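You operate a simulated robot arm through the tools that you are given. There is no shell and no other tool.

The job below is to be done with a simulated robot arm. You get a single attempt, and the scene is never put back.

TASK
Let the test pressure off and put the red sensor away in the trolley drawer.
Fine: open the green vent, wait for VENTED, then unclamp; stand it in the drawer and shut the drawer. Set down upright: what you pick out. Where these are worked on the way, their far stop is far enough and under half their travel is too little: trolley drawer.
Where things are to end (x, y in the base frame): red sensor within 0.06 m of [0.66, 0.48].

The check looks at the end state, three seconds after you hand in, the way a careful person would. Anything else that was tipped, shoved, dropped, spilled or broken makes it a failure.

THE ROBOT
A 7-joint arm with a two-finger parallel gripper, fixed in place. Base frame: the origin is on the floor under the middle of its stand, x ahead of it, y to its left, z up. Lengths are in m, angles in degrees, forces in N, time in s.
With the tool pointing down near the work surface it reaches from about 0.44 to 0.92 m from the base axis. Its first joint turns from -143.0 to 143.0 degrees. Payload 3 kg.
The tool frame sits at the grasp point between the pads (the TCP): z along the fingers, y along the line on which they close. The tips reach 0.03 m beyond it. The gripper opens to 0.094 m. The fingers are 0.028 m wide and 0.01 m thick; the gripper's body (0.05 by 0.096 m) begins 0.055 m behind the TCP.
Orientation is that of the tool frame in the base frame, as a unit quaternion [x, y, z, w]. With the fingers straight down and closing along the base's y, the tool's x points along the base's -x, its y along +y and its z along -z.

THE INTERFACE
- The arm moves only by the tool drive_tool. Its argument "deltas" is a list of rows, each a list of 7 numbers: the opening, from 0 (shut) to 1 (fully open), then the shift along the tool's x, y, z in cm, then the turn, a rotation vector about the tool's x, y, z in degrees. In form: [[hand, x, y, z, ax, ay, az], ...]. A call has 1 to 20 rows; each row shifts and turns the commanded pose from where the row before left it, along the tool's axes as they then stand. Each row takes 0.2 s and may step no farther than 0.05 m and 8.6 degrees from the row before; otherwise, or with a gripper value out of range, the whole call is refused. A pose out of reach is approached as far as the arm can. The call stops where the force on the tool passes 40 N (or 10 N more than at its start, if that is more) or the arm is blocked; 0.2 s more then pass. The fingers move at their own pace (about 0.072 m/s each) and stop on an object; they squeeze with about 43 N. The grip force told is the motor's: it shows also when the fingers shut on nothing. Time passes only in rows, and 0.2 s behind the last, so rows that do not move let the fingers close. The reply holds the time, the measured pose of the TCP, the force on the tool along the base axes, the opening and the grip force, in the units named above and with some noise, with the torque about the TCP (base axes, N m) and any sound that the robot's microphone picked up.
- Cameras (640 x 400 px; columns grow to the right, rows downward): "scene" is fixed at [0.0514, 0.5008, 1.4316]; the picture's right is [-0.28, -0.96, 0.00], its down [-0.59, 0.17, -0.79] and it looks along [0.75, -0.22, -0.62] (base axes); focal length 287 px, centre (320, 200). "wrist" rides on the gripper at [0.076, 0.014, -0.102] in the tool frame; the picture's right is [-0.18, 0.98, 0.00], its down [-0.75, -0.14, -0.64] and it looks along [-0.63, -0.12, 0.77] (tool axes); focal length 243 px, centre (320, 200). There is no depth. A picture from a camera that has moved, and an enlarged one, comes with that camera's place and axes in the base frame and with its lens.
- get_image(camera): a new picture of that camera. It takes no simulated time.
- inspect(camera, box): a new picture of the part [left, top, right, bottom] of that camera's present view, enlarged. It takes no simulated time.
- job_done(): hands the job in; it is judged then, once.

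Nothing tells you positions but the pictures and the camera data. Unless the task says otherwise, let go and move clear before handing in.

The tools are called after "Request:" as name(argument=value, ...) on one line, values as JSON. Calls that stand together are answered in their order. drive_tool: Moves the arm, as the interface text tells. Its arguments: {"type":"object","properties":{"deltas":{"type":"array"}},"required":["deltas"]} The other tools are called the same way: get_image (camera) takes a picture; inspect (camera, box) takes an enlarged picture of a part of a camera's view; job_done () hands the job in.

At the start:

```text
time_s: 0.0
tcp_pos: [0.5763, 0.0795, 1.205]
orientation: [0.0, 1.0, 0.0, 0.0]
force: [0.6, 0.9, 0.9]
ft_torque: [-0.02, -0.01, -0.03]
finger_gap: 0.0938
grasp_force: 0.2
```

scene: 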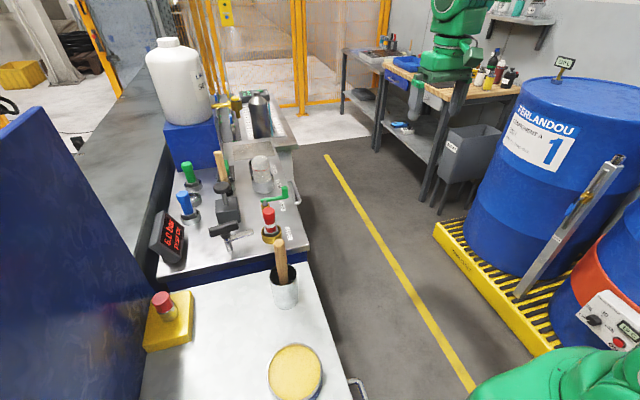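
wrist: 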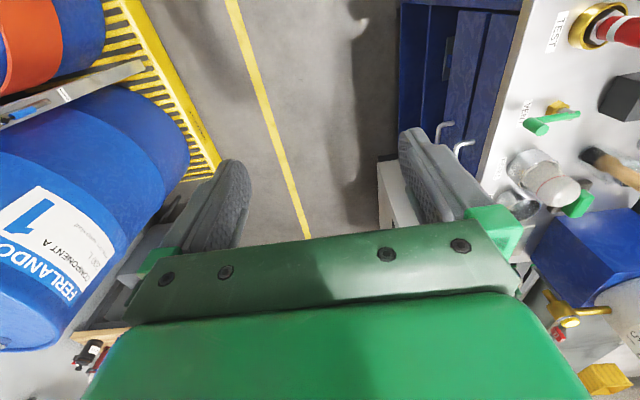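

I see a test bench with a pressure gauge reading 6.0 bar, a red sensor, a green vent lever and a toggle clamp. I will look closer before moving.

Request:
inspect(camera="scene", box=[140, 140, 320, 270])

Request:
inspect(camera="scene", box=[130, 240, 370, 400])

Request:
inspect(camera="wrist", box=[380, 0, 640, 220])

Request:
inspect(camera="scene", box=[220, 170, 310, 270])

```text
3.08 times, centred on (230, 205) of scene
camera zoom: at [0.0514, 0.5008, 1.4316], right [-0.28, -0.96, 0.0], down [-0.59, 0.17, -0.79], along [0.75, -0.22, -0.62], focal length 884 px, centre (597, 185)
```

zoom: 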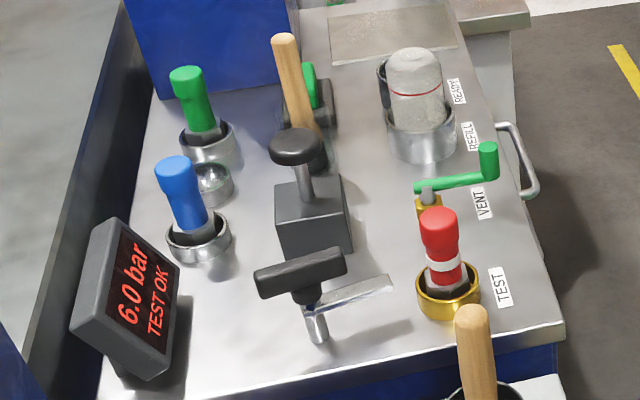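

```text
2.50 times, centred on (250, 320) of scene
camera zoom: at [0.0514, 0.5008, 1.4316], right [-0.28, -0.96, 0.0], down [-0.59, 0.17, -0.79], along [0.75, -0.22, -0.62], focal length 718 px, centre (495, -100)
```

zoom: 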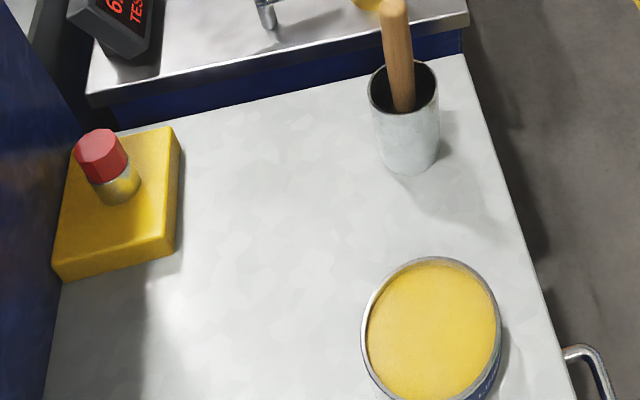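

```text
1.82 times, centred on (510, 110) of wrist
camera zoom: at [0.5013, 0.0926, 1.3085], right [0.18, 0.98, 0.0], down [0.75, -0.14, 0.64], along [0.63, -0.12, -0.77], focal length 441 px, centre (-26, 364)
```

zoom: 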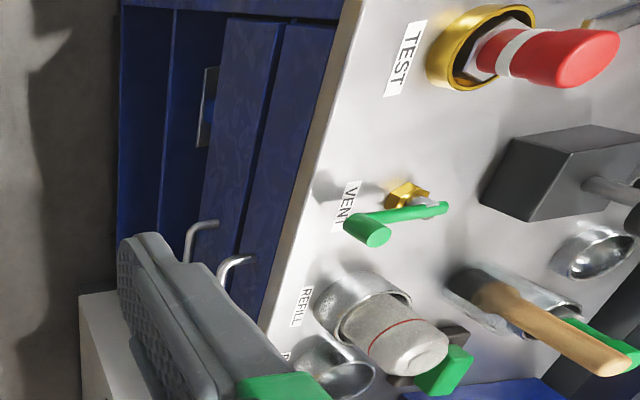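

```text
4.00 times, centred on (265, 220) of scene
camera zoom: at [0.0514, 0.5008, 1.4316], right [-0.28, -0.96, 0.0], down [-0.59, 0.17, -0.79], along [0.75, -0.22, -0.62], focal length 1149 px, centre (540, 120)
```

zoom: 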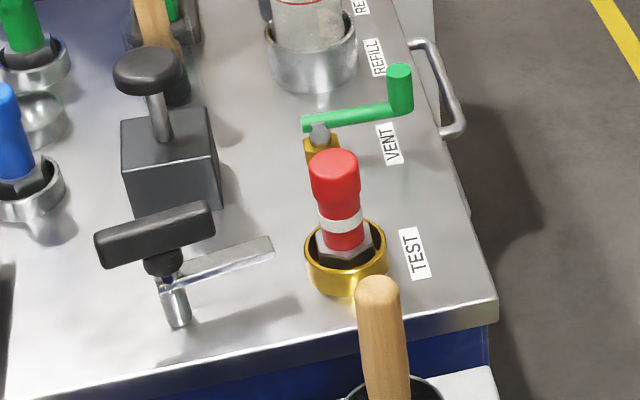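

The test sensor seems to sit near (0.60, 0.47, 0.89). The bench has drawers on its side facing the robot. I'll turn the tool about its axis in free air to look at the bench from the robot's side.

Request:
drive_tool(deltas=[[1, 0, 0, 0, 0, 0, -8.5], [1, 0, 0, 0, 0, 0, -8.5], [1, 0, 0, 0, 0, 0, -8.5], [1, 0, 0, 0, 0, 0, -8.5], [1, 0, 0, 0, 0, 0, -8.5], [1, 0, 0, 0, 0, 0, -8.5], [1, 0, 0, 0, 0, 0, -8.5], [1, 0, 0, 0, 0, 0, -8.5], [1, 0, 0, 0, 0, 0, -8.5], [1, 0, 0, 0, 0, 0, -8.5], [1, 0, 0, 0, 0, 0, -5]])

Request:
get_image(camera="wrist")

Request:
get_image(camera="scene")

```text
time_s: 2.4
tcp_pos: [0.5774, 0.0786, 1.2063]
orientation: [0.708, -0.706, 0.0, 0.0]
force: [-0.3, 1.1, 0.0]
ft_torque: [0.01, 0.0, 0.0]
finger_gap: 0.0942
grasp_force: 0.0
```

```text
taken
camera wrist: at [0.5632, 0.0022, 1.3087], right [-0.98, 0.18, 0.0], down [0.14, 0.75, 0.64], along [0.12, 0.63, -0.77], focal length 243 px, centre (320, 200)
```

wrist: 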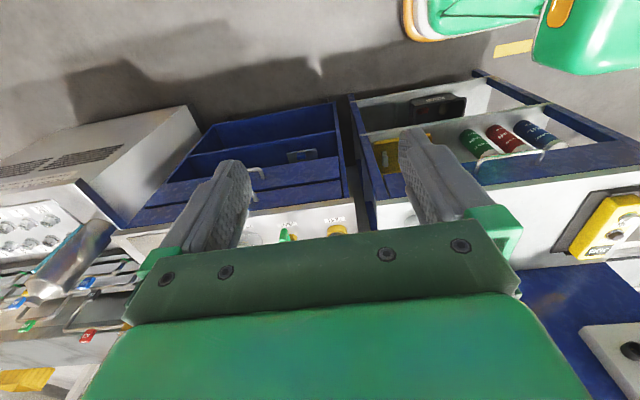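

```text
taken
```

scene: 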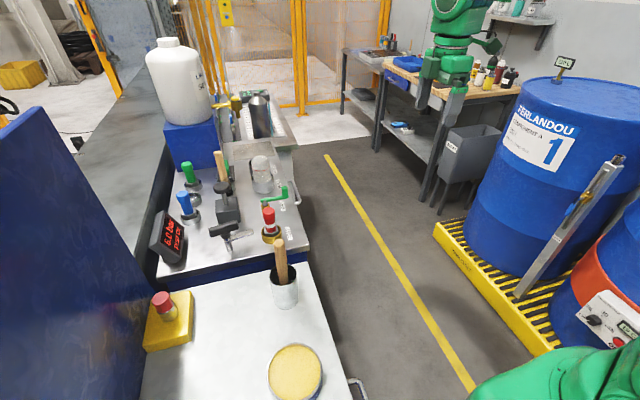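

The bench shows its near side with drawers from here. I'll enlarge the middle strips to identify the handle, vent lever and clamp.

Request:
inspect(camera="wrist", box=[120, 80, 360, 250])

Request:
inspect(camera="wrist", box=[330, 60, 640, 260])

```text
2.35 times, centred on (240, 165) of wrist
camera zoom: at [0.5632, 0.0022, 1.3087], right [-0.98, 0.18, 0.0], down [0.14, 0.75, 0.64], along [0.12, 0.63, -0.77], focal length 571 px, centre (508, 282)
```

zoom: 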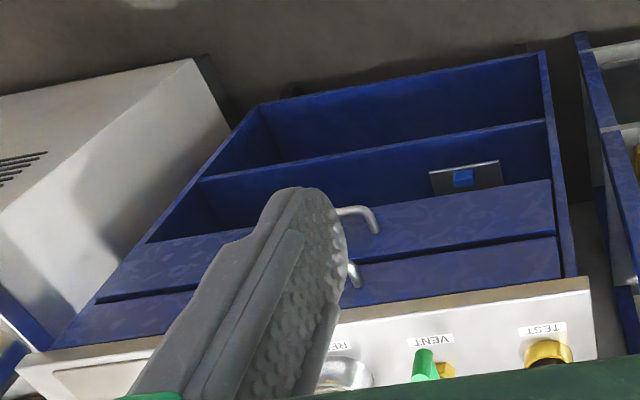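

```text
2.00 times, centred on (485, 160) of wrist
camera zoom: at [0.5632, 0.0022, 1.3087], right [-0.98, 0.18, 0.0], down [0.14, 0.75, 0.64], along [0.12, 0.63, -0.77], focal length 485 px, centre (-10, 280)
```

zoom: 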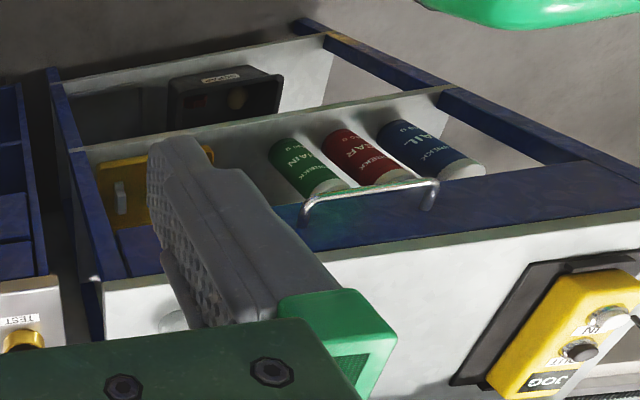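

The blue trolley has two drawers on its near face at y≈0.38, roughly x 0.55–1.20. The upper drawer is shallow and the lower one is taller. I'll move off and tilt the camera level so I can see the handles without the fingers in the way.

Request:
drive_tool(deltas=[[1, 0, -3, 3, 0, 0, 0], [1, 0, -3, 3, 0, 0, 0], [1, 0, -3, 3, 0, 0, 0], [1, 0, -3, 3, 0, 0, 0], [1, 0, 0, 3, 0, -8, 0], [1, 0, 0, 0, 0, -8, 0], [1, 0, 0, 0, 0, -8, 0], [1, 0, 0, 0, 0, -8, 0]])

Request:
get_image(camera="wrist")

```text
time_s: 4.2
tcp_pos: [0.6969, 0.0782, 1.0564]
orientation: [-0.679, 0.68, 0.195, 0.196]
force: [0.5, 0.8, -0.3]
ft_torque: [0.02, 0.01, -0.02]
finger_gap: 0.094
grasp_force: 0.0
```

```text
taken
camera wrist: at [0.6832, -0.0409, 1.1029], right [-0.98, 0.16, 0.1], down [0.14, 0.3, 0.94], along [0.12, 0.94, -0.31], focal length 243 px, centre (320, 200)
```

wrist: 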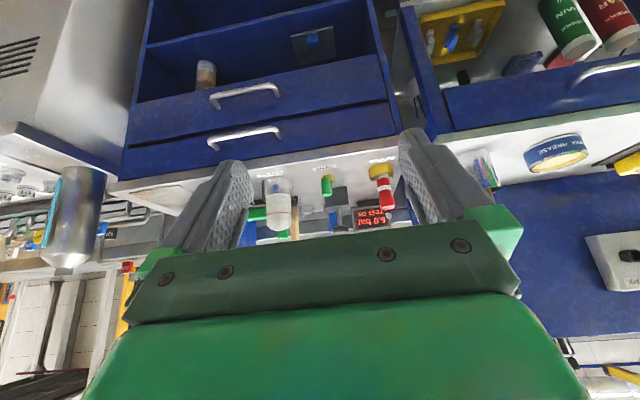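

Request:
inspect(camera="wrist", box=[120, 0, 420, 190])

Request:
inspect(camera="wrist", box=[230, 120, 420, 245])

Request:
inspect(camera="wrist", box=[400, 0, 640, 150])

```text
2.11 times, centred on (270, 95) of wrist
camera zoom: at [0.6832, -0.0409, 1.1029], right [-0.98, 0.16, 0.1], down [0.14, 0.3, 0.94], along [0.12, 0.94, -0.31], focal length 511 px, centre (425, 421)
```

zoom: 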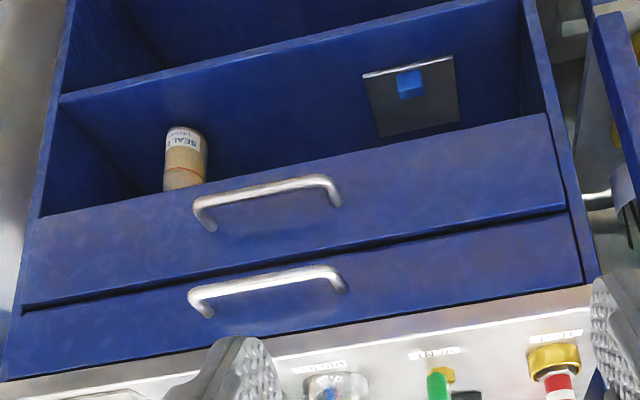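

```text
3.20 times, centred on (325, 182) of wrist
camera zoom: at [0.6832, -0.0409, 1.1029], right [-0.98, 0.16, 0.1], down [0.14, 0.3, 0.94], along [0.12, 0.94, -0.31], focal length 776 px, centre (304, 256)
```

zoom: 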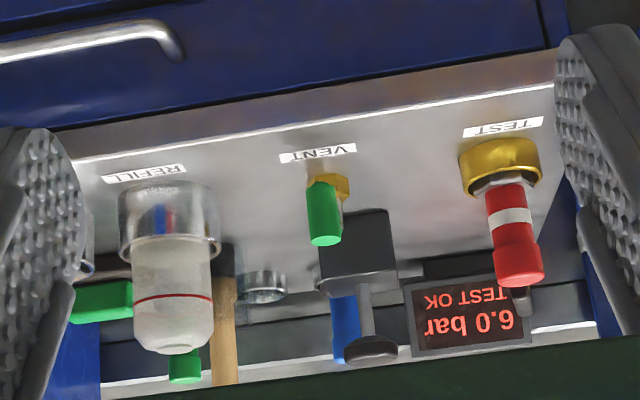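

```text
2.67 times, centred on (520, 75) of wrist
camera zoom: at [0.6832, -0.0409, 1.1029], right [-0.98, 0.16, 0.1], down [0.14, 0.3, 0.94], along [0.12, 0.94, -0.31], focal length 647 px, centre (-213, 533)
```

zoom: 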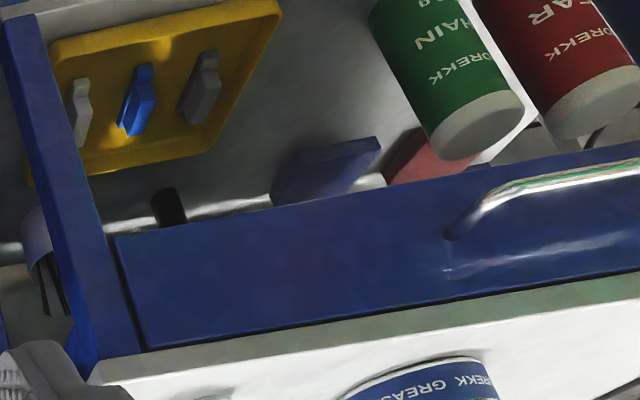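

The trolley has a shallow upper drawer and a taller lower drawer, each with a bar handle. The vent lever arm points towards me from its stem near (0.72, 0.47). I'll bring the tool upright, rise, and look down at the sensor, clamp and vent from above.

Request:
drive_tool(deltas=[[1, 0, 0, 0, 0, 8, 0], [1, 0, 0, 0, 0, 8, 0], [1, 0, 0, 0, 0, 8, 0], [1, 0, 0, 0, 0, 8, 0], [1, 0, 0, -4, 0, 0, 0], [1, 0, 0, -4, 0, 0, 0], [1, 0, 0, -4, 0, 0, 0], [1, -4, 0.8, 0, 0, 0, 0], [1, -4, 0.8, 0, 0, 0, 0], [1, -4, 0.8, 0, 0, 0, 0], [1, -4, 0.8, 0, 0, 0, 0], [1, -4, 0.8, 0, 0, 0, 0], [1, -4, 0.8, 0, 0, 0, 0], [1, -4, 0.8, 0, 0, 0, 0], [1, -4, 0.8, 0, 0, 0, 0]])

Request:
get_image(camera="wrist")

Request:
get_image(camera="scene")

```text
time_s: 7.4
tcp_pos: [0.6336, 0.399, 1.1755]
orientation: [-0.707, 0.708, 0.0, 0.0]
force: [0.4, 0.0, -0.2]
ft_torque: [-0.01, 0.01, -0.01]
finger_gap: 0.094
grasp_force: 0.0
```

```text
taken
camera wrist: at [0.6192, 0.3222, 1.2777], right [-0.98, 0.18, 0.0], down [0.14, 0.75, 0.64], along [0.12, 0.63, -0.77], focal length 243 px, centre (320, 200)
```

wrist: 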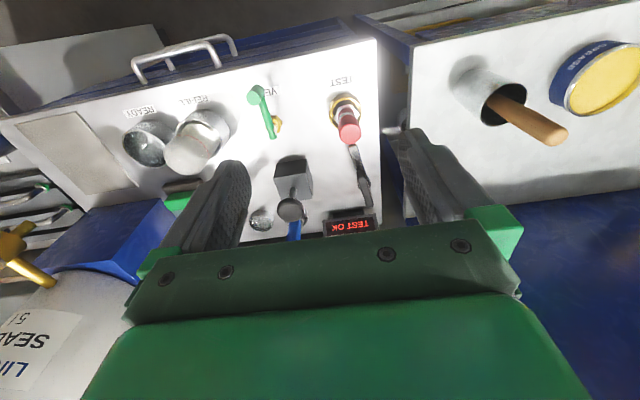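

```text
taken
```

scene: 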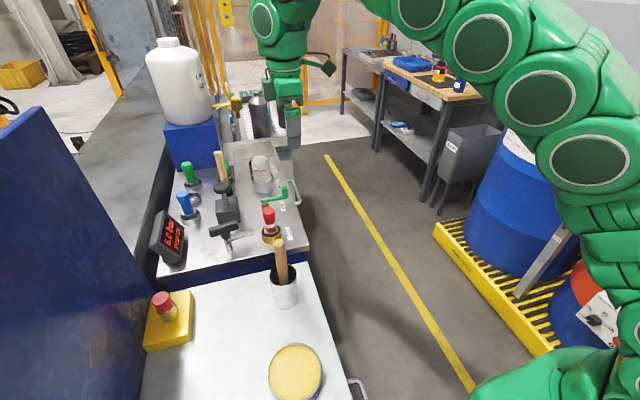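

Request:
inspect(camera="wrist", box=[230, 60, 410, 240])

Request:
inspect(camera="wrist", box=[310, 70, 400, 150])

Request:
inspect(camera="wrist", box=[220, 60, 320, 150])

Request:
inspect(camera="wrist", box=[310, 130, 420, 240])

```text
2.22 times, centred on (320, 150) of wrist
camera zoom: at [0.6192, 0.3222, 1.2777], right [-0.98, 0.18, 0.0], down [0.14, 0.75, 0.64], along [0.12, 0.63, -0.77], focal length 539 px, centre (320, 311)
```

zoom: 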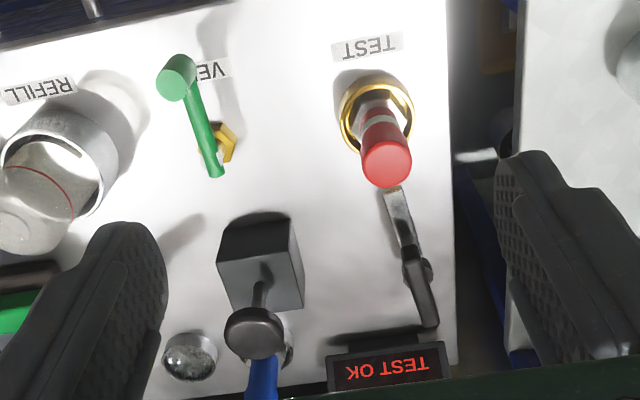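

```text
5.00 times, centred on (355, 110) of wrist
camera zoom: at [0.6192, 0.3222, 1.2777], right [-0.98, 0.18, 0.0], down [0.14, 0.75, 0.64], along [0.12, 0.63, -0.77], focal length 1213 px, centre (145, 650)
```

zoom: 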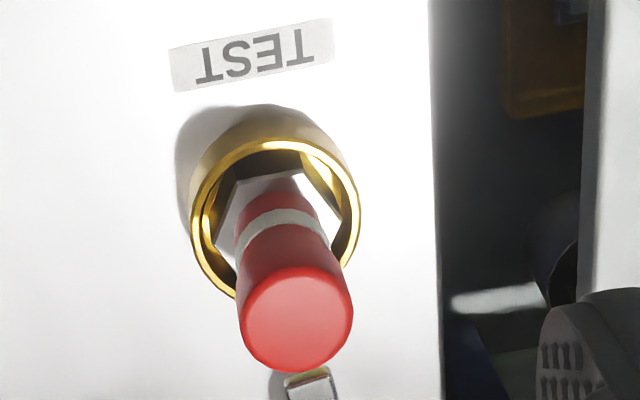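

```text
4.44 times, centred on (270, 105) of wrist
camera zoom: at [0.6192, 0.3222, 1.2777], right [-0.98, 0.18, 0.0], down [0.14, 0.75, 0.64], along [0.12, 0.63, -0.77], focal length 1078 px, centre (542, 622)
```

zoom: 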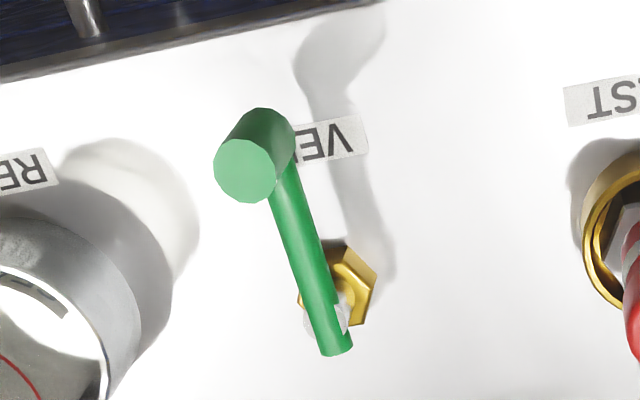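

```text
3.64 times, centred on (365, 185) of wrist
camera zoom: at [0.6192, 0.3222, 1.2777], right [-0.98, 0.18, 0.0], down [0.14, 0.75, 0.64], along [0.12, 0.63, -0.77], focal length 882 px, centre (156, 254)
```

zoom: 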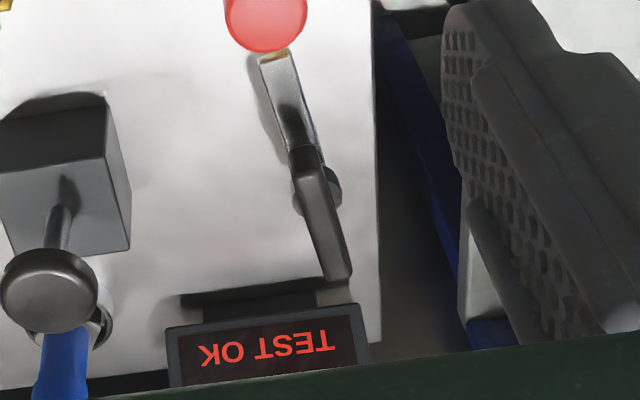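

The T-handle clamp is centred near (0.59, 0.58, 0.95), with its bar pointing at the sensor. The vent peg is near (0.727, 0.409), top at 0.946, on an arm that pivots near (0.72, 0.472). I'll go above the vent peg for a closer look.

Request:
drive_tool(deltas=[[0.6, -0.25, -2.35, 2.8, 0, 0, 0], [0.6, -0.25, -2.35, 2.8, 0, 0, 0], [0.6, -0.25, -2.35, 2.8, 0, 0, 0], [0.6, -0.25, -2.35, 2.8, 0, 0, 0], [0.6, 0, 0, 0, 0, 0, 0]])

Request:
get_image(camera="wrist")

Request:
inspect(camera="wrist", box=[200, 60, 440, 240])

Request:
inspect(camera="scene", box=[210, 120, 320, 270])

```text
time_s: 8.6
tcp_pos: [0.7283, 0.4074, 1.0622]
orientation: [0.708, -0.707, 0.0, -0.001]
force: [-0.1, -0.5, -0.5]
ft_torque: [0.01, 0.0, 0.0]
finger_gap: 0.0566
grasp_force: 0.1
```

```text
taken
camera wrist: at [0.714, 0.3309, 1.1661], right [-0.98, 0.18, 0.0], down [0.14, 0.75, 0.64], along [0.12, 0.63, -0.77], focal length 243 px, centre (320, 200)
```

wrist: 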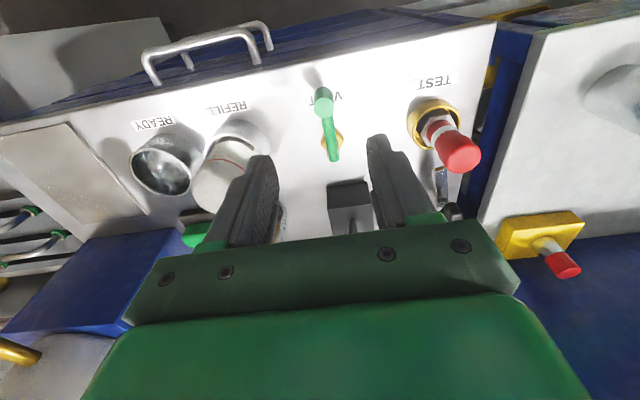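

```text
2.22 times, centred on (320, 150) of wrist
camera zoom: at [0.714, 0.3309, 1.1661], right [-0.98, 0.18, 0.0], down [0.14, 0.75, 0.64], along [0.12, 0.63, -0.77], focal length 539 px, centre (320, 311)
```

zoom: 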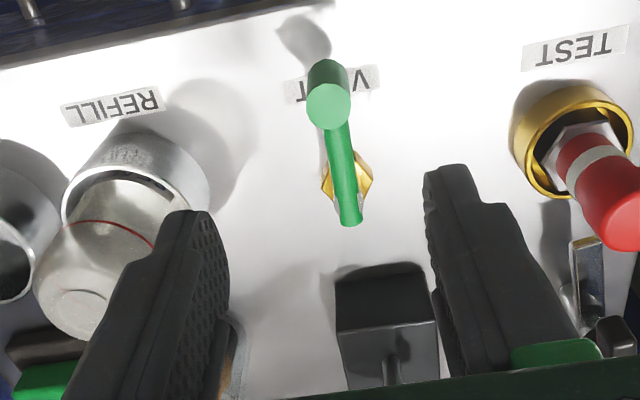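

```text
2.67 times, centred on (265, 195) of scene
camera zoom: at [0.0514, 0.5008, 1.4316], right [-0.28, -0.96, 0.0], down [-0.59, 0.17, -0.79], along [0.75, -0.22, -0.62], focal length 766 px, centre (467, 213)
```

zoom: 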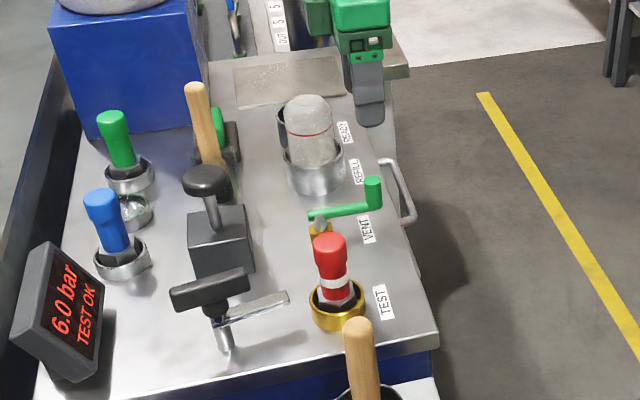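

The peg sits directly below the open fingers, and the gap clears it on both sides. I'll descend until the fingertips are around the peg, just above the lever arm.

Request:
drive_tool(deltas=[[0.6, 0, 0.2, 3, 0, 0, 0], [0.6, 0, 0, 3, 0, 0, 0], [0.6, 0, 0, 3, 0, 0, 0], [0.6, 0, 0, 1.8, 0, 0, 0]])

Request:
inspect(camera="wrist", box=[200, 60, 440, 240])

Request:
inspect(camera="scene", box=[230, 130, 320, 230])

```text
time_s: 9.6
tcp_pos: [0.727, 0.4083, 0.9549]
orientation: [-0.707, 0.707, 0.0, -0.001]
force: [-0.3, 0.1, 0.6]
ft_torque: [0.02, -0.01, 0.03]
finger_gap: 0.0564
grasp_force: 0.1
```

```text
2.22 times, centred on (320, 150) of wrist
camera zoom: at [0.7114, 0.3312, 1.0583], right [-0.98, 0.18, 0.0], down [0.14, 0.75, 0.64], along [0.12, 0.63, -0.77], focal length 539 px, centre (320, 311)
```

zoom: 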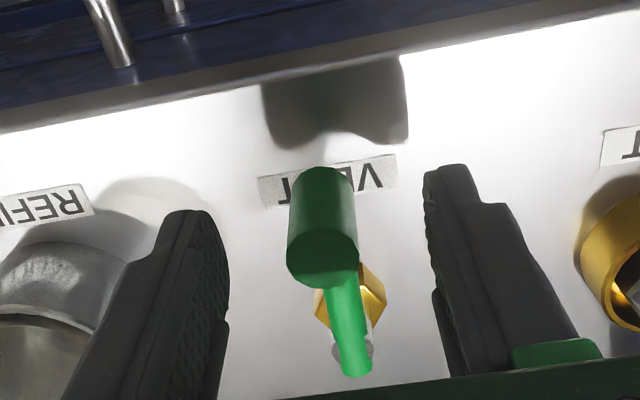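

```text
4.00 times, centred on (275, 180) of scene
camera zoom: at [0.0514, 0.5008, 1.4316], right [-0.28, -0.96, 0.0], down [-0.59, 0.17, -0.79], along [0.75, -0.22, -0.62], focal length 1149 px, centre (500, 280)
```

zoom: 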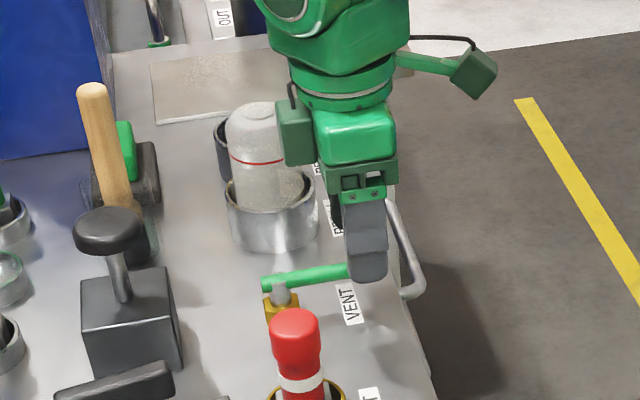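

The fingers straddle the peg cleanly. I'll close to a loose cage and gently try turning the lever one way, towards the TEST side, while watching the force.

Request:
drive_tool(deltas=[[0.28, 0, 0, 0, 0, 0, 0], [0.28, 0, 0, 0, 0, 0, 0], [0.28, 0, 0, 0, 0, 0, 0], [0.28, -0.02, 0.45, 0, 0, 0, 4], [0.28, -0.02, 0.45, 0, 0, 0, 4], [0.28, -0.02, 0.45, 0, 0, 0, 4]])

Request:
inspect(camera="wrist", box=[200, 60, 440, 240])

Request:
inspect(camera="scene", box=[140, 150, 320, 280])

```text
time_s: 11.0
tcp_pos: [0.7131, 0.411, 0.9557]
orientation: [-0.629, 0.778, 0.0, 0.0]
force: [-0.7, 0.4, -0.5]
ft_torque: [-0.03, -0.01, 0.0]
finger_gap: 0.0263
grasp_force: 0.1
```

```text
2.22 times, centred on (320, 150) of wrist
camera zoom: at [0.6824, 0.3379, 1.0582], right [-0.92, 0.39, 0.0], down [0.3, 0.71, 0.64], along [0.25, 0.59, -0.77], focal length 539 px, centre (320, 311)
```

zoom: 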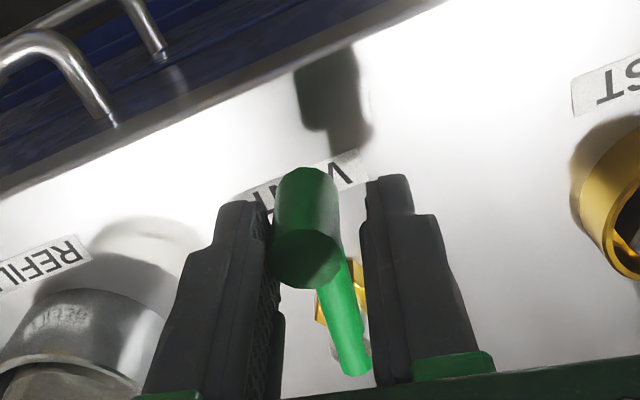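

```text
3.08 times, centred on (230, 215) of scene
camera zoom: at [0.0514, 0.5008, 1.4316], right [-0.28, -0.96, 0.0], down [-0.59, 0.17, -0.79], along [0.75, -0.22, -0.62], focal length 884 px, centre (597, 154)
```

zoom: 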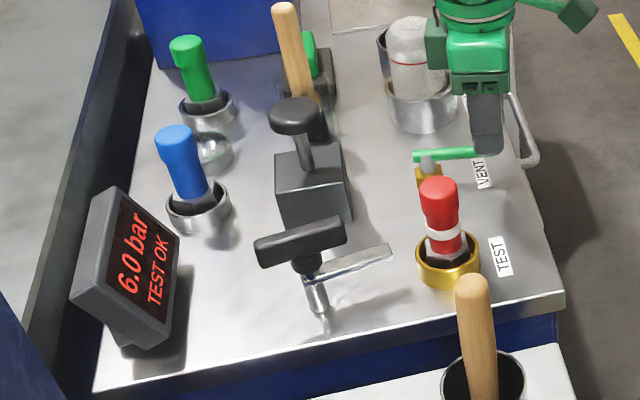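

The left finger is now pushing the peg and there is almost no resistance. The lever appears to be moving with it, so I'll continue the arc.

Request:
drive_tool(deltas=[[0.28, -0.035, 0.67, 0, 0, 0, 6], [0.28, -0.035, 0.67, 0, 0, 0, 6], [0.28, -0.035, 0.67, 0, 0, 0, 6], [0.28, -0.035, 0.67, 0, 0, 0, 6]])

Request:
inspect(camera="wrist", box=[200, 60, 440, 240])

Request:
inspect(camera="scene", box=[140, 150, 320, 280])

```text
time_s: 12.0
tcp_pos: [0.6878, 0.4213, 0.9557]
orientation: [-0.452, 0.892, -0.001, -0.001]
force: [-0.5, 0.2, 0.8]
ft_torque: [0.01, 0.01, 0.02]
finger_gap: 0.0266
grasp_force: 0.1
```

```text
2.22 times, centred on (320, 150) of wrist
camera zoom: at [0.6314, 0.3674, 1.0583], right [-0.69, 0.73, 0.0], down [0.56, 0.53, 0.64], along [0.47, 0.44, -0.77], focal length 539 px, centre (320, 311)
```

zoom: 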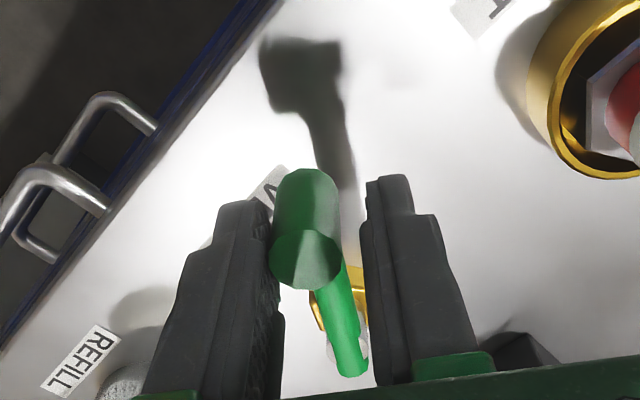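

```text
3.08 times, centred on (230, 215) of scene
camera zoom: at [0.0514, 0.5008, 1.4316], right [-0.28, -0.96, 0.0], down [-0.59, 0.17, -0.79], along [0.75, -0.22, -0.62], focal length 884 px, centre (597, 154)
```

zoom: 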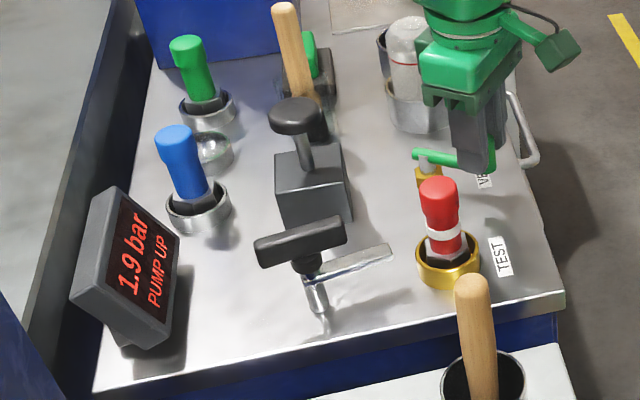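

The pressure is already falling and the display reads 1.9 bar. I'll continue opening the lever towards its stop.

Request:
drive_tool(deltas=[[0.28, -0.035, 0.67, 0, 0, 0, 6], [0.28, -0.035, 0.67, 0, 0, 0, 6], [0.28, -0.035, 0.67, 0, 0, 0, 6], [0.28, -0.035, 0.67, 0, 0, 0, 6], [0.28, -0.035, 0.67, 0, 0, 0, 6]])

Request:
inspect(camera="wrist", box=[200, 60, 440, 240])

Request:
inspect(camera="scene", box=[140, 150, 320, 280])

```text
time_s: 13.2
tcp_pos: [0.6672, 0.4466, 0.9558]
orientation: [-0.207, 0.978, 0.0, 0.001]
force: [1.0, -0.3, -0.4]
ft_torque: [0.03, 0.05, 0.02]
finger_gap: 0.0265
grasp_force: 0.2
```

```text
2.22 times, centred on (320, 150) of wrist
camera zoom: at [0.5921, 0.4292, 1.0585], right [-0.23, 0.97, 0.0], down [0.75, 0.18, 0.64], along [0.62, 0.15, -0.77], focal length 539 px, centre (320, 311)
```

zoom: 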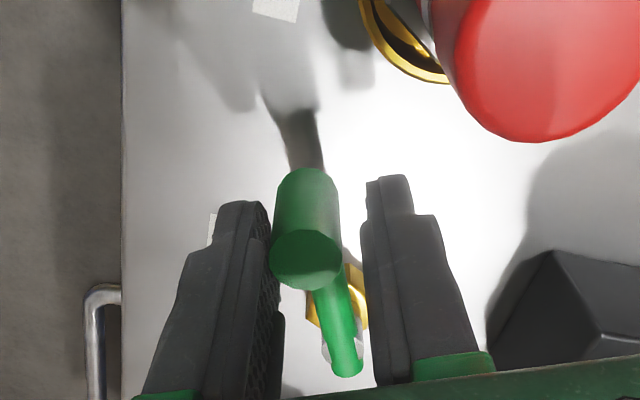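

```text
3.08 times, centred on (230, 215) of scene
camera zoom: at [0.0514, 0.5008, 1.4316], right [-0.28, -0.96, 0.0], down [-0.59, 0.17, -0.79], along [0.75, -0.22, -0.62], focal length 884 px, centre (597, 154)
```

zoom: 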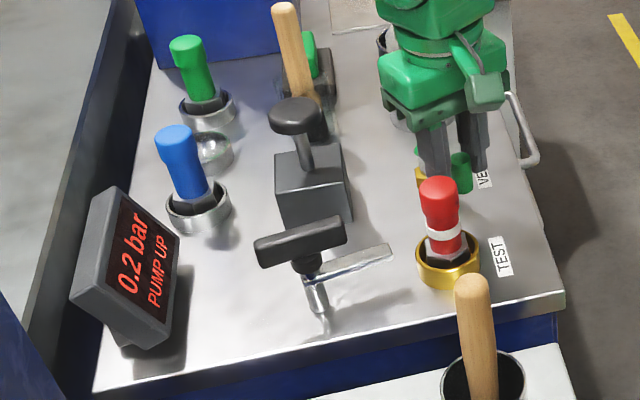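

It reads 0.2 bar. I'll turn the lever a little further and wait for VENTED.

Request:
drive_tool(deltas=[[0.28, -0.035, 0.67, 0, 0, 0, 6], [0.28, -0.035, 0.67, 0, 0, 0, 6], [0.28, -0.035, 0.67, 0, 0, 0, 6], [0.28, 0, 0, 0, 0, 0, 0], [0.28, 0, 0, 0, 0, 0, 0], [0.28, 0, 0, 0, 0, 0, 0]])

Request:
inspect(camera="wrist", box=[200, 60, 440, 240])

Request:
inspect(camera="scene", box=[140, 150, 320, 280])

```text
time_s: 14.6
tcp_pos: [0.6624, 0.467, 0.9565]
orientation: [-0.052, 0.999, -0.001, 0.0]
force: [0.7, -0.6, -0.8]
ft_torque: [0.02, 0.0, 0.03]
finger_gap: 0.0265
grasp_force: 0.1
```

```text
2.22 times, centred on (320, 150) of wrist
camera zoom: at [0.5849, 0.4728, 1.0583], right [0.08, 1.0, 0.0], down [0.76, -0.06, 0.64], along [0.64, -0.05, -0.77], focal length 539 px, centre (320, 311)
```

zoom: 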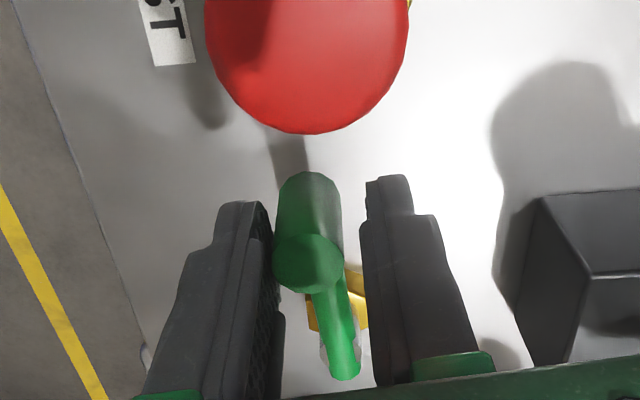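

```text
3.08 times, centred on (230, 215) of scene
camera zoom: at [0.0514, 0.5008, 1.4316], right [-0.28, -0.96, 0.0], down [-0.59, 0.17, -0.79], along [0.75, -0.22, -0.62], focal length 884 px, centre (597, 154)
```

zoom: 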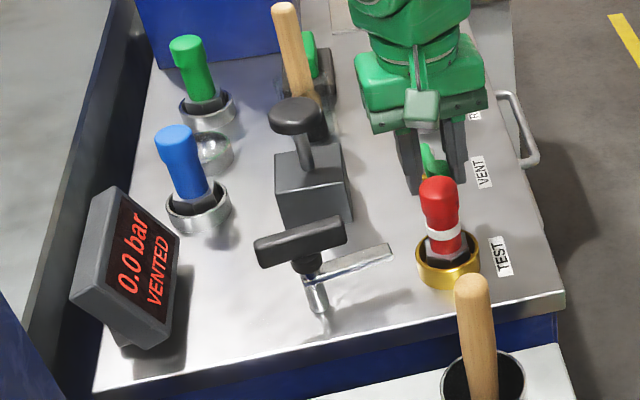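

The display shows 0.0 bar VENTED. I'll lift straight off the vent lever, turn back, and move above the T-handle clamp for a close look.

Request:
drive_tool(deltas=[[0.35, 0, 0, 0, 0, 0, 0], [0.35, 0, 0, -4, 0, 0, 0], [0.35, 0, 0, -4, 0, 0, 0], [0.35, 0, 0, -4, 0, 0, 0], [0.6, 0, 0, -2.5, 0, 0, -8.4], [0.6, 0, 0, 0, 0, 0, -8.4], [0.6, 0, 0, 0, 0, 0, -8.4], [0.6, 0, 0, 0, 0, 0, -8.4], [0.6, 0, 0, 0, 0, 0, -8.4], [0.6, 0, 0, 0, 0, 0, -8.4], [0.6, 0, 0, 0, 0, 0, -8.4], [0.6, 0, 0, 0, 0, 0, -8.4], [0.6, 0, 0, 0, 0, 0, -8.4], [0.6, 0, 0, 0, 0, 0, -8.4], [0.6, -3.6, 2.3, 0, 0, 0, 0], [0.6, -3.6, 2.3, 0, 0, 0, 0], [0.6, -3.6, 2.3, 0, 0, 0, 0]])

Request:
get_image(camera="wrist")

Request:
inspect(camera="wrist", box=[200, 60, 440, 240])

Request:
inspect(camera="scene", box=[140, 150, 320, 280])

```text
time_s: 18.2
tcp_pos: [0.5941, 0.5747, 1.0997]
orientation: [0.707, -0.707, 0.0, 0.0]
force: [0.3, -0.3, -0.8]
ft_torque: [0.02, 0.02, 0.0]
finger_gap: 0.0561
grasp_force: 0.1
```

```text
taken
camera wrist: at [0.5793, 0.4985, 1.2027], right [-0.98, 0.19, 0.0], down [0.14, 0.75, 0.64], along [0.12, 0.63, -0.77], focal length 243 px, centre (320, 200)
```

wrist: 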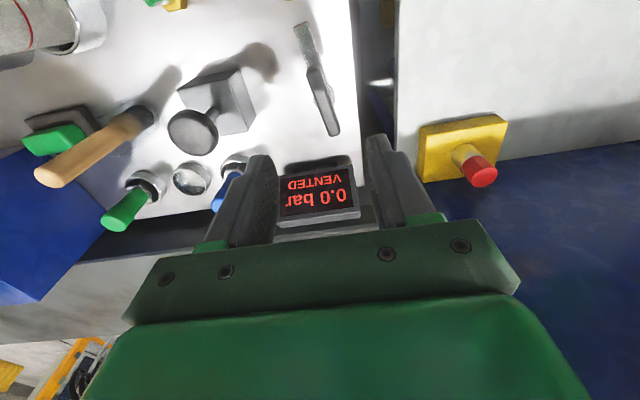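

```text
2.22 times, centred on (320, 150) of wrist
camera zoom: at [0.5793, 0.4985, 1.2027], right [-0.98, 0.19, 0.0], down [0.14, 0.75, 0.64], along [0.12, 0.63, -0.77], focal length 539 px, centre (320, 311)
```

zoom: 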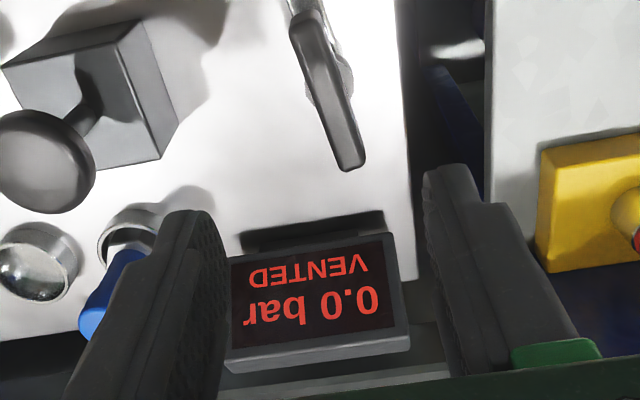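

```text
3.08 times, centred on (230, 215) of scene
camera zoom: at [0.0514, 0.5008, 1.4316], right [-0.28, -0.96, 0.0], down [-0.59, 0.17, -0.79], along [0.75, -0.22, -0.62], focal length 884 px, centre (597, 154)
```

zoom: 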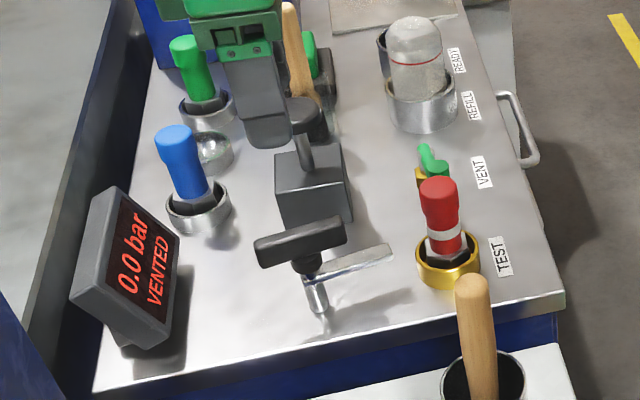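

The clamp's T-handle is centred near (0.593, 0.580), turned about 8–10° from the y axis, with the handle near z 0.95. I'll align with it and descend around it.

Request:
drive_tool(deltas=[[0.6, -0.55, 0.05, 2, 0, 0, -8.5], [0.6, 0, 0, 4, 0, 0, 0], [0.6, 0, 0, 4, 0, 0, 0], [0.6, 0, 0, 2, 0, 0, 0], [0.6, 0, 0, 0, 0, 0, 0]])

Request:
inspect(camera="wrist", box=[200, 60, 440, 240])

Request:
inspect(camera="scene", box=[170, 180, 280, 280])

```text
time_s: 19.4
tcp_pos: [0.5934, 0.5822, 0.981]
orientation: [0.758, -0.653, 0.0, -0.001]
force: [0.5, -0.2, 1.0]
ft_torque: [-0.02, 0.01, -0.04]
finger_gap: 0.0564
grasp_force: 0.1
```

```text
2.22 times, centred on (320, 150) of wrist
camera zoom: at [0.59, 0.5028, 1.0828], right [-1.0, 0.04, 0.0], down [0.03, 0.77, 0.64], along [0.02, 0.64, -0.77], focal length 539 px, centre (320, 311)
```

zoom: 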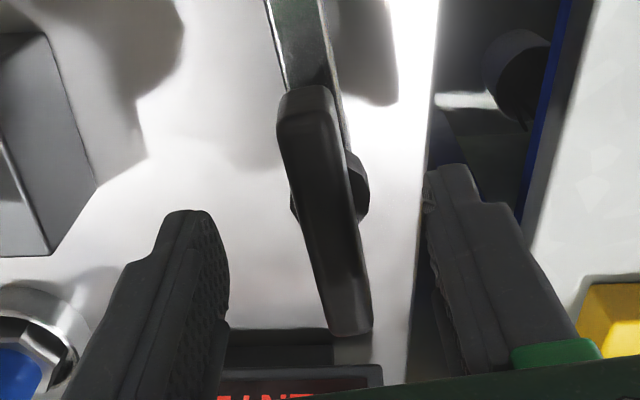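

```text
4.00 times, centred on (225, 230) of scene
camera zoom: at [0.0514, 0.5008, 1.4316], right [-0.28, -0.96, 0.0], down [-0.59, 0.17, -0.79], along [0.75, -0.22, -0.62], focal length 1149 px, centre (700, 80)
```

zoom: 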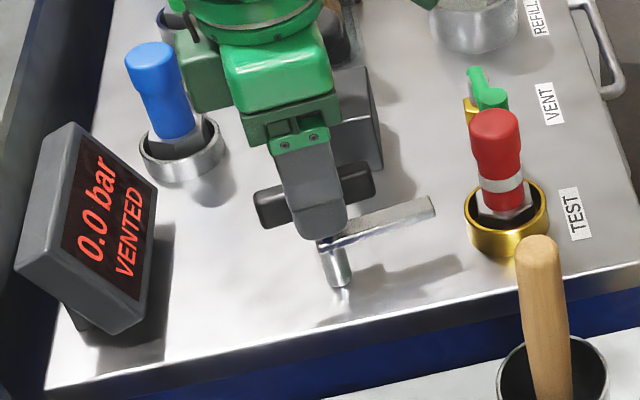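

The handle is aligned between the fingers, with its pivot near (0.5895, 0.583). I'll shift 4 mm, lower around it, close to a loose cage, and turn gently clockwise to swing the bar away from the sensor and the black box.

Request:
drive_tool(deltas=[[0.6, -0.1, 0.4, 1.2, 0, 0, 0], [0.6, 0, 0, 1.2, 0, 0, 0], [0.26, 0, 0, 0, 0, 0, 0], [0.26, 0, 0, 0, 0, 0, 0], [0.26, 0, 0, 0, 0, 0, 0]])

Request:
inspect(camera="wrist", box=[200, 60, 440, 240])

Request:
inspect(camera="scene", box=[170, 180, 280, 280])

```text
time_s: 20.6
tcp_pos: [0.5883, 0.5802, 0.956]
orientation: [0.758, -0.652, 0.001, 0.0]
force: [3.0, -2.0, -0.3]
ft_torque: [-0.06, -0.08, -0.04]
finger_gap: 0.0262
grasp_force: 2.3
```

```text
2.22 times, centred on (320, 150) of wrist
camera zoom: at [0.5858, 0.5024, 1.0595], right [-1.0, 0.04, 0.0], down [0.03, 0.77, 0.64], along [0.02, 0.64, -0.77], focal length 539 px, centre (320, 311)
```

zoom: 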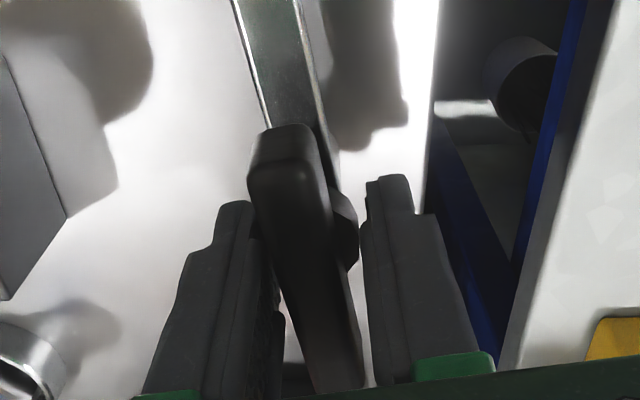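

```text
4.00 times, centred on (225, 230) of scene
camera zoom: at [0.0514, 0.5008, 1.4316], right [-0.28, -0.96, 0.0], down [-0.59, 0.17, -0.79], along [0.75, -0.22, -0.62], focal length 1149 px, centre (700, 80)
```

zoom: 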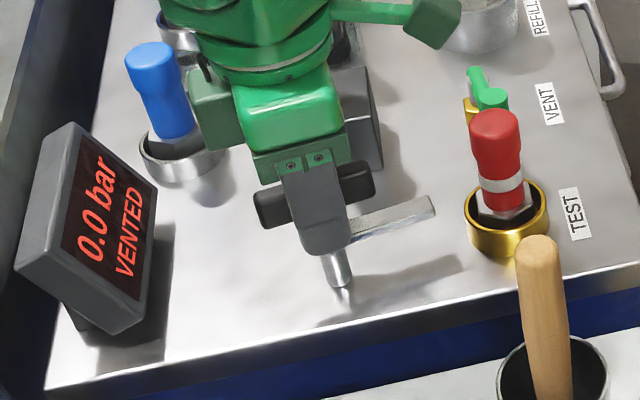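

The handle is between the fingers but rubs one pad, so I'll centre it by 3 mm and then start a gentle clockwise turn.

Request:
drive_tool(deltas=[[0.27, -0.1, -0.3, 0, 0, 0, 0], [0.27, 0, 0, 0, 0, 0, 0], [0.27, 0, 0, 0, 0, 0, 5], [0.27, 0, 0, 0, 0, 0, 5], [0.27, 0, 0, 0, 0, 0, 5], [0.27, 0, 0, 0, 0, 0, 5]])

Request:
inspect(camera="wrist", box=[200, 60, 440, 240])

Request:
inspect(camera="scene", box=[170, 180, 280, 280])

```text
time_s: 22.0
tcp_pos: [0.5903, 0.5828, 0.9566]
orientation: [-0.633, 0.774, 0.0, -0.001]
force: [-9.9, -5.2, -2.6]
ft_torque: [0.04, -0.11, 0.17]
finger_gap: 0.0309
grasp_force: 5.1
```

```text
2.22 times, centred on (320, 150) of wrist
camera zoom: at [0.5614, 0.5101, 1.0593], right [-0.93, 0.38, 0.0], down [0.29, 0.71, 0.64], along [0.24, 0.59, -0.77], focal length 539 px, centre (320, 311)
```

zoom: 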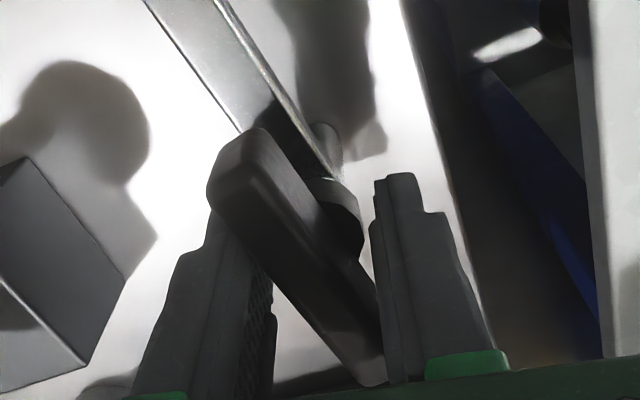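

```text
4.00 times, centred on (225, 230) of scene
camera zoom: at [0.0514, 0.5008, 1.4316], right [-0.28, -0.96, 0.0], down [-0.59, 0.17, -0.79], along [0.75, -0.22, -0.62], focal length 1149 px, centre (700, 80)
```

zoom: 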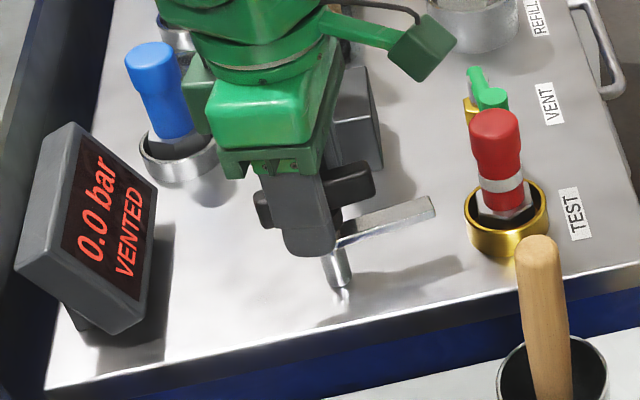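

The handle did not follow clockwise; it resisted with rising force, so that looks like its stop. I'll turn back and test counter-clockwise gently. The bar has room on that side, since the box starts near x 0.69.

Request:
drive_tool(deltas=[[0.3, 0, 0, 0, 0, 0, -7], [0.3, 0, 0, 0, 0, 0, -7], [0.3, 0, 0, 0, 0, 0, -6], [0.27, 0, 0, 0, 0, 0, -5], [0.27, 0, 0, 0, 0, 0, -5], [0.27, 0, 0, 0, 0, 0, -5], [0.27, 0, 0, 0, 0, 0, -5]])

Request:
inspect(camera="wrist", box=[200, 60, 440, 240])

Request:
inspect(camera="scene", box=[170, 180, 280, 280])

```text
time_s: 23.6
tcp_pos: [0.5926, 0.5813, 0.9569]
orientation: [0.86, -0.511, 0.0, 0.0]
force: [-5.3, -1.7, -0.1]
ft_torque: [-0.01, 0.13, 0.03]
finger_gap: 0.0285
grasp_force: 2.8
```

```text
2.22 times, centred on (320, 150) of wrist
camera zoom: at [0.6153, 0.5078, 1.0599], right [-0.95, -0.31, 0.0], down [-0.24, 0.73, 0.64], along [-0.2, 0.61, -0.77], focal length 539 px, centre (320, 311)
```

zoom: 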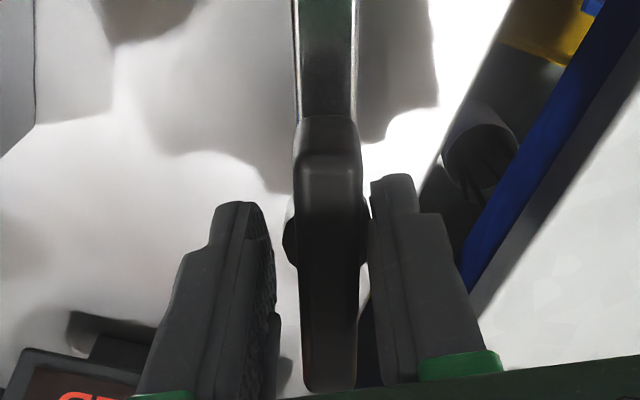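

```text
4.00 times, centred on (225, 230) of scene
camera zoom: at [0.0514, 0.5008, 1.4316], right [-0.28, -0.96, 0.0], down [-0.59, 0.17, -0.79], along [0.75, -0.22, -0.62], focal length 1149 px, centre (700, 80)
```

zoom: 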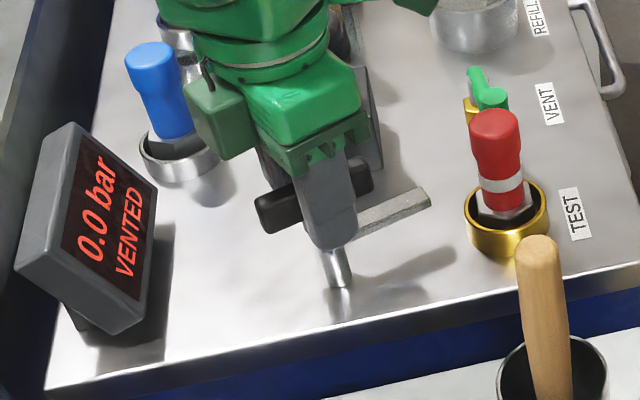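

The handle is now following counter-clockwise. I'll re-centre by a couple of millimetres and continue turning.

Request:
drive_tool(deltas=[[0.27, -0.3, 0.2, 0, 0, 0, 0], [0.27, 0, 0, 0, 0, 0, -6], [0.27, 0, 0, 0, 0, 0, -6], [0.27, 0, 0, 0, 0, 0, -6], [0.27, 0, 0, 0, 0, 0, -6], [0.27, 0, 0, 0, 0, 0, -6]])

Request:
inspect(camera="wrist", box=[200, 60, 440, 240])

Request:
inspect(camera="scene", box=[170, 180, 280, 280])

```text
time_s: 25.0
tcp_pos: [0.5895, 0.5838, 0.9555]
orientation: [0.963, -0.27, 0.0, 0.0]
force: [-3.8, -3.6, -0.8]
ft_torque: [-0.01, 0.13, -0.05]
finger_gap: 0.0284
grasp_force: 2.6
```

```text
2.22 times, centred on (320, 150) of wrist
camera zoom: at [0.6459, 0.531, 1.0589], right [-0.67, -0.74, 0.0], down [-0.57, 0.51, 0.64], along [-0.48, 0.43, -0.77], focal length 539 px, centre (320, 311)
```

zoom: 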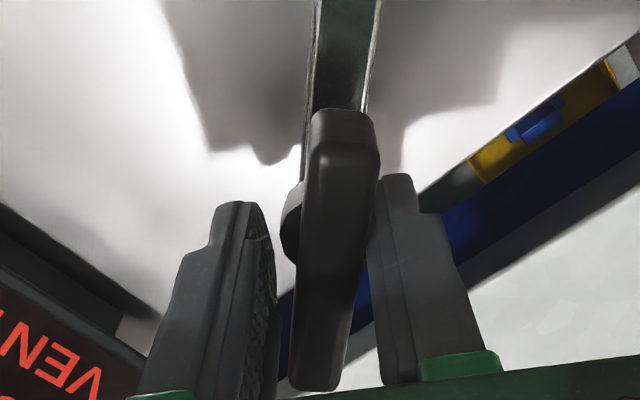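

```text
4.00 times, centred on (225, 230) of scene
camera zoom: at [0.0514, 0.5008, 1.4316], right [-0.28, -0.96, 0.0], down [-0.59, 0.17, -0.79], along [0.75, -0.22, -0.62], focal length 1149 px, centre (700, 80)
```

zoom: 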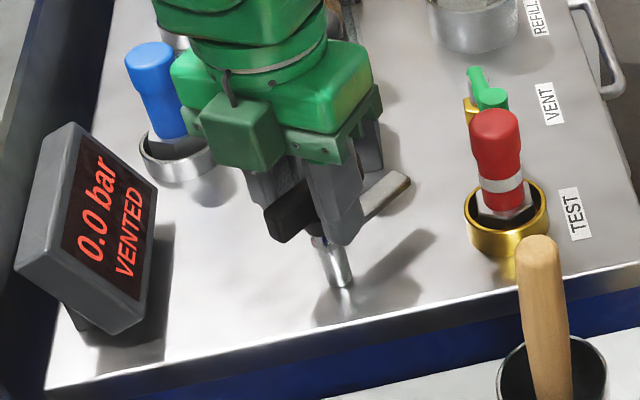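

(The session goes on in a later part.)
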